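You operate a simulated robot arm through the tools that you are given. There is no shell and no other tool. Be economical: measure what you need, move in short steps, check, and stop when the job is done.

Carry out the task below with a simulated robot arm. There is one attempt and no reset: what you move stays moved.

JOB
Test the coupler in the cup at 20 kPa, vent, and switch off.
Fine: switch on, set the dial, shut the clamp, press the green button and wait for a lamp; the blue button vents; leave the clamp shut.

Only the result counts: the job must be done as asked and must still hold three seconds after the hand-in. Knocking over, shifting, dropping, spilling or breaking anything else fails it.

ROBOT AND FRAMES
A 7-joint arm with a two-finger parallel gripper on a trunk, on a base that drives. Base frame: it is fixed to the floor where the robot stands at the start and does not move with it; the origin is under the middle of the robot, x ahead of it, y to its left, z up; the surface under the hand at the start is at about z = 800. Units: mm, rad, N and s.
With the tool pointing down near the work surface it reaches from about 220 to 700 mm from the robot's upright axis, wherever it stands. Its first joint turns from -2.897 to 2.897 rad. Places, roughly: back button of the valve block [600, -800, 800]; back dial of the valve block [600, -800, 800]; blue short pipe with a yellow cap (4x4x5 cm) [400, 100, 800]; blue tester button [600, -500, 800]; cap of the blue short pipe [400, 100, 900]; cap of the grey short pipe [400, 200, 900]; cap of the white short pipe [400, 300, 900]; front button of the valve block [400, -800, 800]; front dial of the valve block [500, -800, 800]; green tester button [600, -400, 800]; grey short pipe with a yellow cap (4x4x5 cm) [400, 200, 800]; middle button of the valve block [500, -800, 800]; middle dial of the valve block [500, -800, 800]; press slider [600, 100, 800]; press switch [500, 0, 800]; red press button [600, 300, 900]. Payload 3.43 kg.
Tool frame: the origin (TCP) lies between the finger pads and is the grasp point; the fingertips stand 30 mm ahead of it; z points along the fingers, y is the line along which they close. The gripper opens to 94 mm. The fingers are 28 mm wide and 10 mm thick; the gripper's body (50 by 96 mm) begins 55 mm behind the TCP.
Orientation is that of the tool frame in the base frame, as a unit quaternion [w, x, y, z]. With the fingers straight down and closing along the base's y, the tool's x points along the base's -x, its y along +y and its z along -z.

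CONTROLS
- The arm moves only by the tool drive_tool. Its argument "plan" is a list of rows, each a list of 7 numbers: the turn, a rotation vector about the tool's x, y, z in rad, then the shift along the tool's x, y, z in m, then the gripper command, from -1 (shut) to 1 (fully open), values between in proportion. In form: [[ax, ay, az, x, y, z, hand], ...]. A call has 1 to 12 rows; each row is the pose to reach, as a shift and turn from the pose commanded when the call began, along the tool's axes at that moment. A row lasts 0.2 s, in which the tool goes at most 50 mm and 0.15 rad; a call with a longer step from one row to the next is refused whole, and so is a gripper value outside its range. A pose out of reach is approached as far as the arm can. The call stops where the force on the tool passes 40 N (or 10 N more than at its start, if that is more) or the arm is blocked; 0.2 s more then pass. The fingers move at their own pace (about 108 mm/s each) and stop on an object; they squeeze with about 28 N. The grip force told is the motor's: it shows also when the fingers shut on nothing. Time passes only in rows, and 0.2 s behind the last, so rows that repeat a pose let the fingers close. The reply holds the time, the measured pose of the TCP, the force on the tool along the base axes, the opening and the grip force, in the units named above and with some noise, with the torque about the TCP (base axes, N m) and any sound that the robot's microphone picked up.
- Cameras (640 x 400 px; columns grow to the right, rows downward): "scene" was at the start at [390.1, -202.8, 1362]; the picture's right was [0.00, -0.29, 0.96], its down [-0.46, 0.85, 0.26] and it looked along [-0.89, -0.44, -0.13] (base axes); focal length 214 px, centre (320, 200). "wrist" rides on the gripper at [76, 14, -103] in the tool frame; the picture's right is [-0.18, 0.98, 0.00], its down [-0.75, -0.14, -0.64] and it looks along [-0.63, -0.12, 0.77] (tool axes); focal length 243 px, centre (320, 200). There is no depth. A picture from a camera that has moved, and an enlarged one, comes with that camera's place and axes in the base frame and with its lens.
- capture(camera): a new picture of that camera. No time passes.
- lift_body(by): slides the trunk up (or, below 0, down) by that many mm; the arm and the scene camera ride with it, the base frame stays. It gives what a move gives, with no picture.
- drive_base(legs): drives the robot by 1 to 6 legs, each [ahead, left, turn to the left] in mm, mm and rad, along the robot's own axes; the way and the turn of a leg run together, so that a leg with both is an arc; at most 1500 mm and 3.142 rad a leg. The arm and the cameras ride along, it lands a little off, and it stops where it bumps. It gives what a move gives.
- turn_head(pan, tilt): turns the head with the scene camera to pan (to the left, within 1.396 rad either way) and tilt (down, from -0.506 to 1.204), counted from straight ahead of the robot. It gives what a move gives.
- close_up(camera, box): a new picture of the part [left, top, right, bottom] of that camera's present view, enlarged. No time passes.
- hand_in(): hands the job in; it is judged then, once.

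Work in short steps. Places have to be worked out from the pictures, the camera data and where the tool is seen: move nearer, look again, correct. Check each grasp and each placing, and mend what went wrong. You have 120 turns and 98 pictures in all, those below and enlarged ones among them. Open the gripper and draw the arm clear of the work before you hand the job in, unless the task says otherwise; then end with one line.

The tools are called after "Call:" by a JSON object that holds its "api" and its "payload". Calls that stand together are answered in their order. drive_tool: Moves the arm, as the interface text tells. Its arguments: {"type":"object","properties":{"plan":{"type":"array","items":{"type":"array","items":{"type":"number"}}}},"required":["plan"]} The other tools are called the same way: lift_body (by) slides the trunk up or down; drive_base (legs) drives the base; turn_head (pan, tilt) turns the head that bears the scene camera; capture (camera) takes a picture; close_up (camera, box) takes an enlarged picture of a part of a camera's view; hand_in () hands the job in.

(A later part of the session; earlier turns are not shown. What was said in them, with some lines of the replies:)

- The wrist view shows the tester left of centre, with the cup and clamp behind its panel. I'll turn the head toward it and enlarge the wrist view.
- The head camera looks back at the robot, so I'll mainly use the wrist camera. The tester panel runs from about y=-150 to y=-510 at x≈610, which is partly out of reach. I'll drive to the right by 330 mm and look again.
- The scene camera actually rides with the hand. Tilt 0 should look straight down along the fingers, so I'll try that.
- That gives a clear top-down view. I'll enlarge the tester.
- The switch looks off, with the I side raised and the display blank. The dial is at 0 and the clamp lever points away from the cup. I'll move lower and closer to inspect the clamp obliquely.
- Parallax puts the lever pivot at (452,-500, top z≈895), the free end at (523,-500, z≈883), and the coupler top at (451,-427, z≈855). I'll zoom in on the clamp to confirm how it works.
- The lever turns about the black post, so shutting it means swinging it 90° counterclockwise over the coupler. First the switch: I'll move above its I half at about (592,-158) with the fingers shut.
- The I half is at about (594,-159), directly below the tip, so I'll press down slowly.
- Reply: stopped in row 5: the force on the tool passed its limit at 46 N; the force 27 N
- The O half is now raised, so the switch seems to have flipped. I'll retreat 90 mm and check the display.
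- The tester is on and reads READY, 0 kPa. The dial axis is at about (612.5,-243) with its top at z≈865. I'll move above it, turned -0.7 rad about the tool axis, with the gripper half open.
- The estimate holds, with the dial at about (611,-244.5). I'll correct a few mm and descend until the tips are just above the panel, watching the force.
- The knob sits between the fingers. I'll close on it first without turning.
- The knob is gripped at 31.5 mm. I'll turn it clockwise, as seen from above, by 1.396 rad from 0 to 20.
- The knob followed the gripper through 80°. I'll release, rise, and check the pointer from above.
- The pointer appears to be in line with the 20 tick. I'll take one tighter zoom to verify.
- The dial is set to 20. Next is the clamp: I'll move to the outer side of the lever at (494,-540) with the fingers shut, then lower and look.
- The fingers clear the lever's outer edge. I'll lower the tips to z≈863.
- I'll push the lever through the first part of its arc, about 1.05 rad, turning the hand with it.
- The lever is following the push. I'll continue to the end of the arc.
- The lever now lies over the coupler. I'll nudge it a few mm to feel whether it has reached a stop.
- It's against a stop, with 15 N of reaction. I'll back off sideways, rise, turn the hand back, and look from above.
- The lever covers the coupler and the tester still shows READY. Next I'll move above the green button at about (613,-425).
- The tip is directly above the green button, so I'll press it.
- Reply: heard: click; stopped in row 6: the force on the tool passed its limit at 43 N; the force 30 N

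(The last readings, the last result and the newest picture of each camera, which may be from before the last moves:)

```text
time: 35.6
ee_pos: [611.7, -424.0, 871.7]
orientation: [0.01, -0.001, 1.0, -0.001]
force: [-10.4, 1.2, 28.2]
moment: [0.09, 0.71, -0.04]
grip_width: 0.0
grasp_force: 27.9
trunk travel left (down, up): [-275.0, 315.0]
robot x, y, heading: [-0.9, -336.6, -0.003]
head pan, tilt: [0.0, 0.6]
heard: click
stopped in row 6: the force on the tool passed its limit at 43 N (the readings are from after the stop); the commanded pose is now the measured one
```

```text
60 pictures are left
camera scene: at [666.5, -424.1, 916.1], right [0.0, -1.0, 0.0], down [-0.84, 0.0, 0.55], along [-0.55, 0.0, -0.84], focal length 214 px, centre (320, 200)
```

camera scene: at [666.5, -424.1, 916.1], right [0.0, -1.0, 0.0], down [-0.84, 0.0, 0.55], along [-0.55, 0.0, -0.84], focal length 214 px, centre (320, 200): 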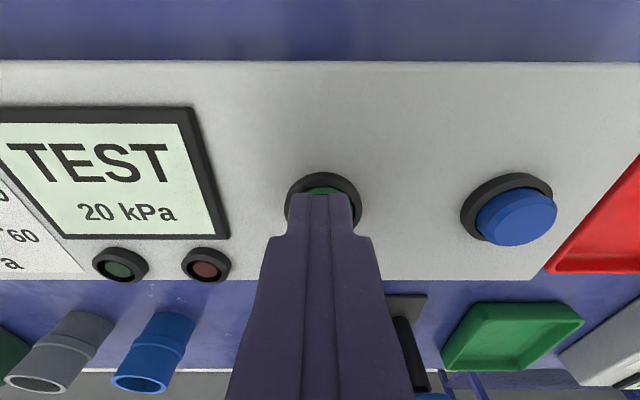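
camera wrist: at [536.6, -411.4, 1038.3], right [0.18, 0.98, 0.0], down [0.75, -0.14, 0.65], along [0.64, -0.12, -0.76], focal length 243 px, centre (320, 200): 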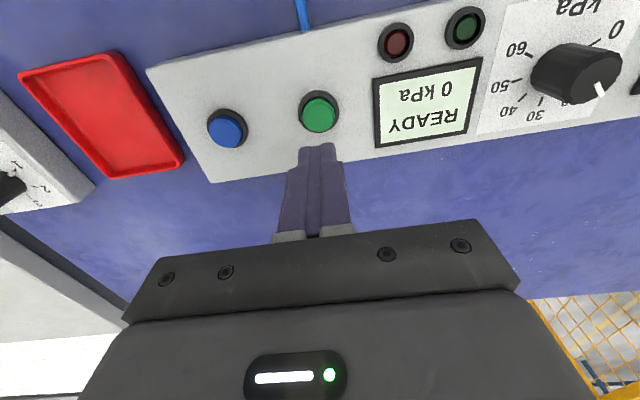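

The button clicked and the display shows TEST 20 kPa. I'll rise, move above the blue button 79 mm to the right, and wait for a lamp.

Call:
{"api": "drive_tool", "payload": {"plan": [[0, 0, 0, 0, 0, -0.03, -1], [0, 0, 0, 0, 0, -0.064, -1], [0, 0, 0, 0, -0.04, -0.064, -1], [0, 0, 0, 0, -0.079, -0.064, -1], [0, 0, 0, 0, -0.079, -0.064, -1], [0, 0, 0, 0, -0.079, -0.064, -1], [0, 0, 0, 0, -0.079, -0.064, -1], [0, 0, 0, 0, -0.079, -0.064, -1], [0, 0, 0, 0, -0.079, -0.064, -1], [0, 0, 0, 0, -0.079, -0.064, -1]]}}

Call:
{"api": "capture", "payload": {"camera": "scene"}}

```text
time: 37.9
ee_pos: [615.7, -502.9, 928.9]
orientation: [0.005, -0.001, 1.0, 0.001]
force: [-0.5, 0.6, 0.3]
moment: [-0.02, -0.02, -0.03]
grip_width: 0.1
grasp_force: 27.8
trunk travel left (down, up): [-275.0, 315.0]
robot x, y, heading: [-3.3, -334.0, -0.0]
head pan, tilt: [0.0, 0.6]
```

```text
59 pictures are left
camera scene: at [670.1, -502.6, 973.1], right [0.0, -1.0, 0.0], down [-0.83, 0.0, 0.56], along [-0.56, 0.0, -0.83], focal length 214 px, centre (320, 200)
```

scene: 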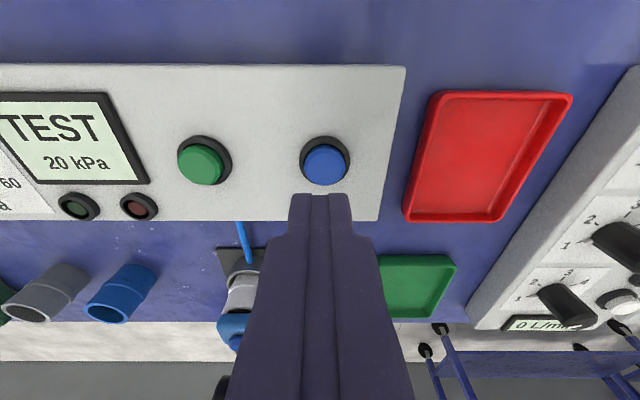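

The display still says TEST and no lamp is lit yet, so I'll wait.

Call:
{"api": "drive_tool", "payload": {"plan": [[0, 0, 0, 0, 0, 0, -1], [0, 0, 0, 0, 0, 0, -1], [0, 0, 0, 0, 0, 0, -1], [0, 0, 0, 0, 0, 0, -1], [0, 0, 0, 0, 0, 0, -1], [0, 0, 0, 0, 0, 0, -1], [0, 0, 0, 0, 0, 0, -1], [0, 0, 0, 0, 0, 0, -1], [0, 0, 0, 0, 0, 0, -1], [0, 0, 0, 0, 0, 0, -1], [0, 0, 0, 0, 0, 0, -1], [0, 0, 0, 0, 0, 0, -1]]}}

Call:
{"api": "capture", "payload": {"camera": "scene"}}

```text
time: 40.5
ee_pos: [614.5, -502.6, 929.6]
orientation: [0.006, -0.001, 1.0, 0.002]
force: [-0.8, 0.4, -0.1]
moment: [-0.01, 0.01, 0.02]
grip_width: 0.0
grasp_force: 28.4
trunk travel left (down, up): [-275.0, 315.0]
robot x, y, heading: [1.2, -335.4, -0.004]
head pan, tilt: [0.0, 0.6]
```

```text
58 pictures are left
camera scene: at [670.1, -502.6, 973.1], right [0.0, -1.0, 0.0], down [-0.83, 0.0, 0.56], along [-0.56, 0.0, -0.83], focal length 214 px, centre (320, 200)
```

scene: 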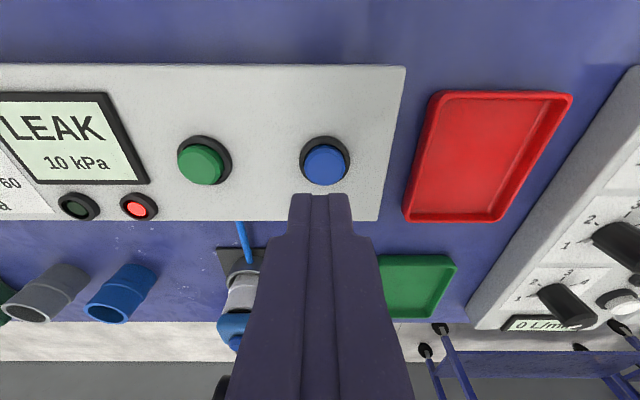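

The red lamp is lit and the display reads LEAK 10 kPa, so the test has a result. I'll press the blue button at about (610,-505) to vent.

Call:
{"api": "drive_tool", "payload": {"plan": [[0, 0, 0, 0.003, -0.002, 0.03, -1], [0, 0, 0, 0.003, -0.002, 0.05, -1], [0, 0, 0, 0.003, -0.002, 0.057, -1], [0, 0, 0, 0.003, -0.002, 0.062, -1], [0, 0, 0, 0.003, -0.002, 0.067, -1], [0, 0, 0, 0.003, -0.002, 0.072, -1]]}}

Call:
{"api": "capture", "payload": {"camera": "scene"}}

```text
time: 41.7
ee_pos: [611.3, -504.6, 872.2]
orientation: [0.014, -0.001, 1.0, -0.001]
force: [-25.7, 10.0, 156.4]
moment: [0.07, 2.65, -0.16]
grip_width: 0.1
grasp_force: 28.1
trunk travel left (down, up): [-275.0, 315.0]
robot x, y, heading: [-2.6, -330.9, -0.003]
head pan, tilt: [0.0, 0.6]
heard: click
stopped in row 6: the force on the tool passed its limit at 43 N (the readings are from after the stop); the commanded pose is now the measured one
```

```text
57 pictures are left
camera scene: at [666.3, -504.0, 916.2], right [0.0, -1.0, 0.0], down [-0.84, 0.0, 0.54], along [-0.54, 0.0, -0.84], focal length 214 px, centre (320, 200)
```

scene: 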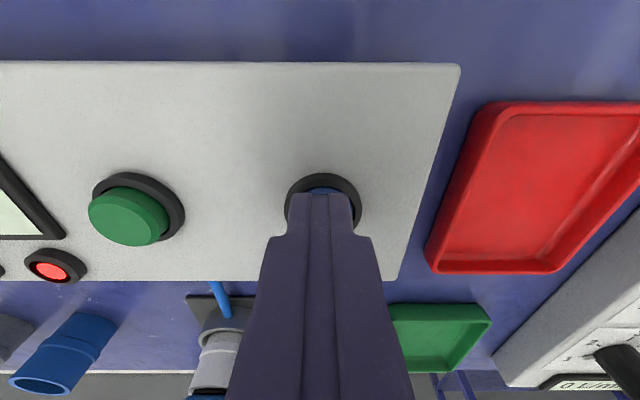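

The vent button clicked. I'll retreat upward and check the display and the clamp.

Call:
{"api": "drive_tool", "payload": {"plan": [[0, 0, 0, 0, 0, -0.03, -1], [0, 0, 0, 0, 0, -0.07, -1], [0, 0, 0, 0, 0.04, -0.1, -1], [0, 0, 0, 0, 0.08, -0.13, -1], [0, 0, 0, 0, 0.12, -0.15, -1]]}}

Call:
{"api": "capture", "payload": {"camera": "scene"}}

Call:
{"api": "close_up", "payload": {"camera": "scene", "box": [340, 210, 500, 310]}}

```text
time: 42.9
ee_pos: [610.0, -386.1, 1015.8]
orientation: [0.009, -0.001, 1.0, 0.0]
force: [0.4, 0.0, 0.0]
moment: [0.01, -0.01, -0.01]
grip_width: 0.0
grasp_force: 28.0
trunk travel left (down, up): [-275.0, 315.0]
robot x, y, heading: [-3.3, -332.3, -0.005]
head pan, tilt: [0.0, 0.6]
```

```text
56 pictures are left
camera scene: at [665.0, -386.1, 1060.0], right [0.0, -1.0, 0.0], down [-0.83, 0.0, 0.55], along [-0.55, 0.0, -0.83], focal length 214 px, centre (320, 200)
```

scene: 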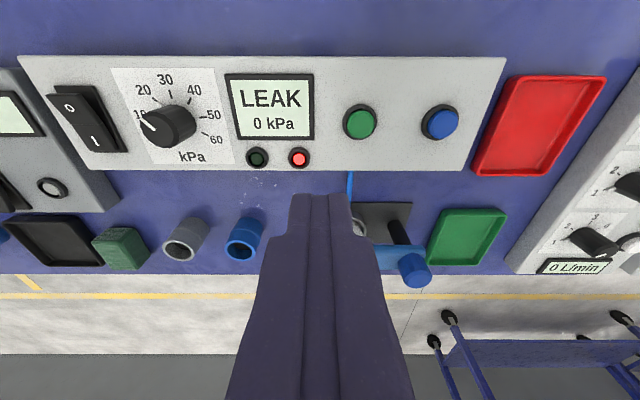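

```text
4.00 times, centred on (420, 260) of scene
camera zoom: at [665.0, -386.1, 1060.0], right [0.0, -1.0, 0.0], down [-0.83, 0.0, 0.55], along [-0.55, 0.0, -0.83], focal length 858 px, centre (-80, -40)
```

zoom: 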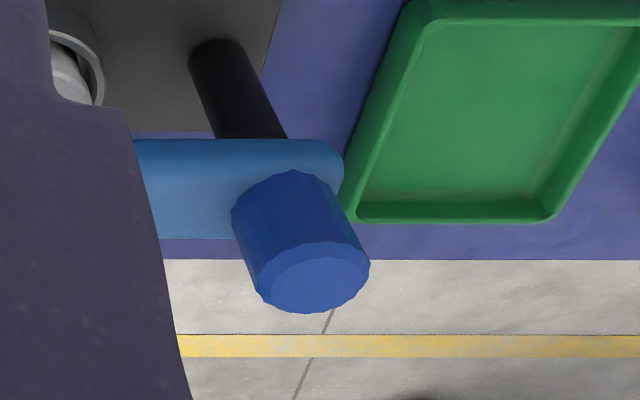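

Vented: the display reads 0 kPa. I'll head toward the switch and look at the clamp on the way.

Call:
{"api": "drive_tool", "payload": {"plan": [[0, 0, 0, 0, 0.045, 0, -1], [0, 0, 0, 0, 0.09, 0, -1], [0, 0, 0, 0, 0.135, 0, -1], [0, 0, 0, -0.01, 0.18, 0.0, -1], [0, 0, 0, -0.021, 0.2275, 0.0, -1]]}}

Call:
{"api": "capture", "payload": {"camera": "scene"}}

Call:
{"api": "close_up", "payload": {"camera": "scene", "box": [500, 140, 640, 260]}}

```text
time: 44.1
ee_pos: [631.7, -155.2, 1012.8]
orientation: [0.008, -0.001, 1.0, 0.0]
force: [0.1, -0.1, -0.3]
moment: [-0.02, -0.02, -0.04]
grip_width: 0.0
grasp_force: 27.5
trunk travel left (down, up): [-275.0, 315.0]
robot x, y, heading: [-1.0, -338.2, -0.006]
head pan, tilt: [0.0, 0.6]
```

```text
54 pictures are left
camera scene: at [686.8, -155.5, 1057.2], right [0.0, -1.0, 0.0], down [-0.83, 0.0, 0.55], along [-0.55, 0.0, -0.83], focal length 214 px, centre (320, 200)
```

scene: 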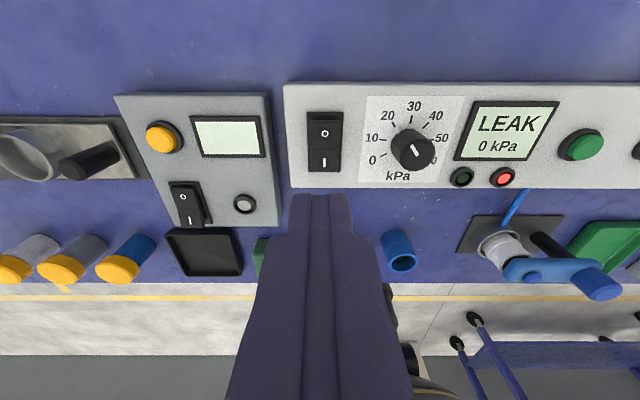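

```text
3.33 times, centred on (570, 200) of scene
camera zoom: at [686.8, -155.5, 1057.2], right [0.0, -1.0, 0.0], down [-0.83, 0.0, 0.55], along [-0.55, 0.0, -0.83], focal length 715 px, centre (-513, 200)
```

zoom: 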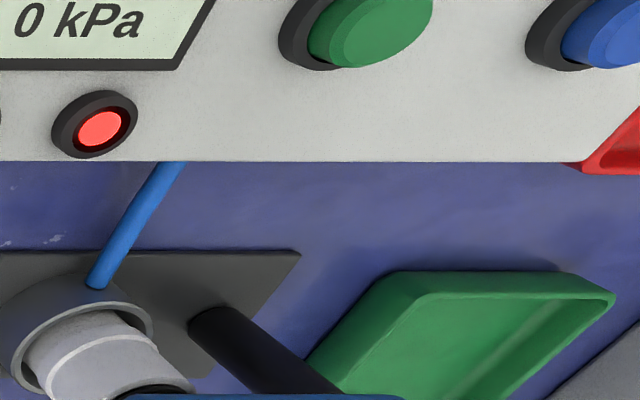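

Call:
{"api": "close_up", "payload": {"camera": "scene", "box": [460, 200, 640, 310]}}

```text
3.56 times, centred on (550, 255) of scene
camera zoom: at [686.8, -155.5, 1057.2], right [0.0, -1.0, 0.0], down [-0.83, 0.0, 0.55], along [-0.55, 0.0, -0.83], focal length 763 px, centre (-498, 4)
```

zoom: 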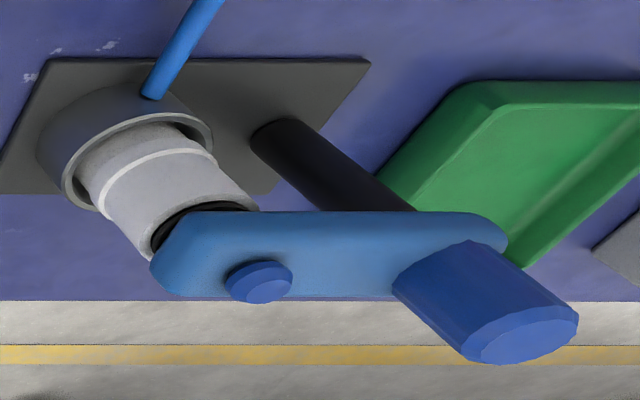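

The black pad rests on the coupler and the lever end is centred over it (about 450,-430), so the clamp is shut. Next I'll press the O half of the switch at about (631,-158).

Call:
{"api": "drive_tool", "payload": {"plan": [[0, 0, 0, 0, -0.003, 0.045, -1], [0, 0, 0, 0, -0.003, 0.09, -1], [0, 0, 0, 0, -0.003, 0.12, -1], [0, 0, 0, 0, -0.003, 0.13, -1], [0, 0, 0, 0, -0.003, 0.135, -1], [0, 0, 0, 0, -0.003, 0.14, -1], [0, 0, 0, 0, -0.003, 0.145, -1], [0, 0, 0, 0, -0.003, 0.15, -1]]}}

Call:
{"api": "capture", "payload": {"camera": "scene"}}

```text
time: 45.7
ee_pos: [636.2, -161.1, 876.2]
orientation: [0.013, -0.001, 1.0, 0.002]
force: [-4.2, -2.4, 18.3]
moment: [-0.08, 0.32, 0.02]
grip_width: 0.0
grasp_force: 27.6
trunk travel left (down, up): [-275.0, 315.0]
robot x, y, heading: [-2.2, -336.5, -0.003]
head pan, tilt: [0.0, 0.6]
stopped in row 8: the force on the tool passed its limit at 46 N (the readings are from after the stop); the commanded pose is now the measured one
```

```text
51 pictures are left
camera scene: at [690.9, -160.8, 920.9], right [0.0, -1.0, 0.0], down [-0.84, 0.0, 0.54], along [-0.54, 0.0, -0.84], focal length 214 px, centre (320, 200)
```

scene: 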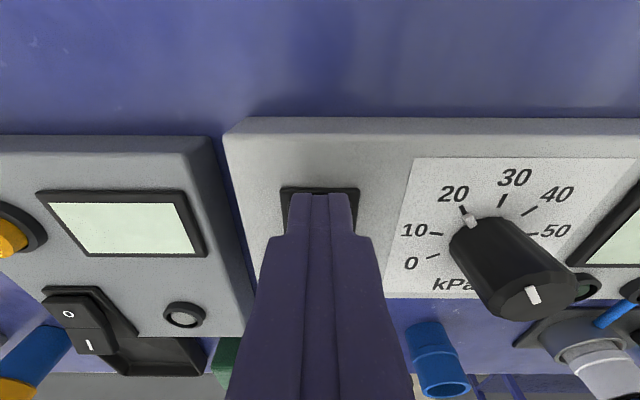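

The display looks blank. I'll retreat straight up, then check everything from above.

Call:
{"api": "drive_tool", "payload": {"plan": [[0, 0, 0, 0, 0, -0.03, -1], [0, 0, 0, 0, 0, -0.075, -1], [0, 0, 0, 0, 0, -0.12, -1], [0, 0, 0, 0.03, -0.035, -0.14, 0], [0, 0, 0, 0.06, -0.07, -0.15, 1], [0, 0, 0, 0.09, -0.1, -0.16, 1], [0, 0, 0, 0.12, -0.13, -0.17, 1]]}}

Call:
{"api": "turn_head", "payload": {"pan": 0.0, "tilt": 0.1}}

Call:
{"api": "capture", "payload": {"camera": "scene"}}

```text
refused: row 4 steps farther than a row can; nothing moved
```

```text
time: 46.6
ee_pos: [635.9, -160.8, 877.6]
orientation: [0.014, -0.001, 1.0, 0.002]
force: [7.5, 0.1, 33.5]
moment: [0.01, 0.24, 0.13]
grip_width: 0.1
grasp_force: 27.9
trunk travel left (down, up): [-275.0, 315.0]
robot x, y, heading: [-1.4, -334.9, -0.005]
head pan, tilt: [0.0, 0.099]
```

```text
50 pictures are left
camera scene: at [737.0, -160.8, 918.5], right [0.0, -1.0, 0.0], down [-1.0, 0.0, 0.07], along [-0.07, 0.0, -1.0], focal length 214 px, centre (320, 200)
```

scene: 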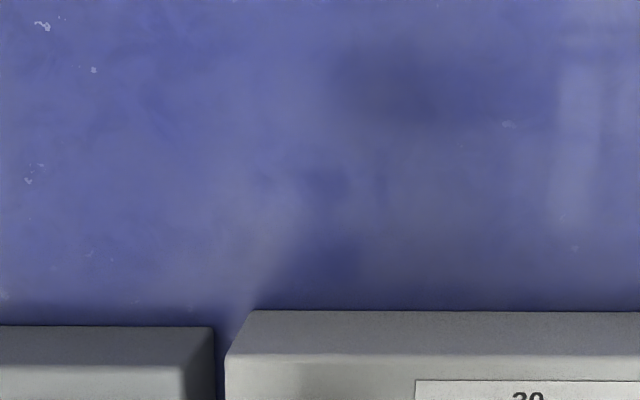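

That plan was refused because one step was too long. I'll retry with shorter steps.

Call:
{"api": "drive_tool", "payload": {"plan": [[0, 0, 0, 0, 0, -0.03, -1], [0, 0, 0, 0, 0, -0.07, -1], [0, 0, 0, 0, 0, -0.11, -1], [0, 0, 0, 0, 0, -0.15, -1], [0, 0, 0, 0.03, -0.03, -0.17, 0], [0, 0, 0, 0.06, -0.06, -0.19, 1], [0, 0, 0, 0.09, -0.09, -0.21, 1], [0, 0, 0, 0.12, -0.12, -0.23, 1], [0, 0, 0, 0.15, -0.15, -0.25, 1]]}}

Call:
{"api": "capture", "payload": {"camera": "scene"}}

```text
time: 48.6
ee_pos: [480.0, -312.1, 1122.9]
orientation: [0.01, -0.001, 1.0, 0.0]
force: [-1.2, 0.3, 0.8]
moment: [0.02, 0.01, 0.0]
grip_width: 94.0
grasp_force: 0.0
trunk travel left (down, up): [-275.0, 315.0]
robot x, y, heading: [-0.8, -334.4, -0.009]
head pan, tilt: [0.0, 0.099]
```

```text
49 pictures are left
camera scene: at [581.1, -312.4, 1163.7], right [0.0, -1.0, 0.0], down [-1.0, 0.0, 0.08], along [-0.08, 0.0, -1.0], focal length 214 px, centre (320, 200)
```

scene: 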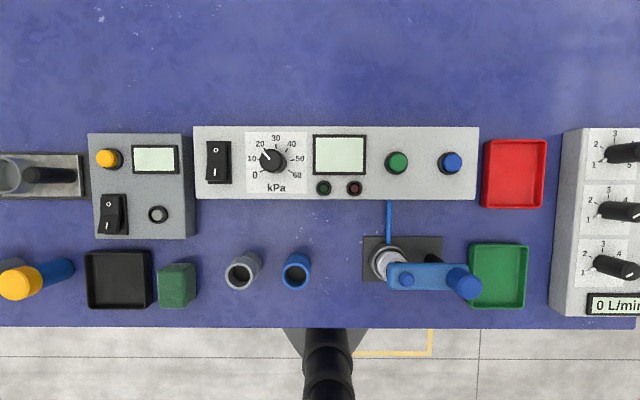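

The tester is off with display and lamps dark, it was vented to 0 kPa, the clamp is still shut and nothing else has moved. The gripper is open and the arm is clear, so I'll hand in.

Call:
{"api": "hand_in", "payload": {}}

```text
The job is handed in.
```

I tested the coupler at 20 kPa and it failed: the red lamp lit and the display read LEAK at 10 kPa. I then vented to 0 kPa, switched the tester off, and left the clamp shut.
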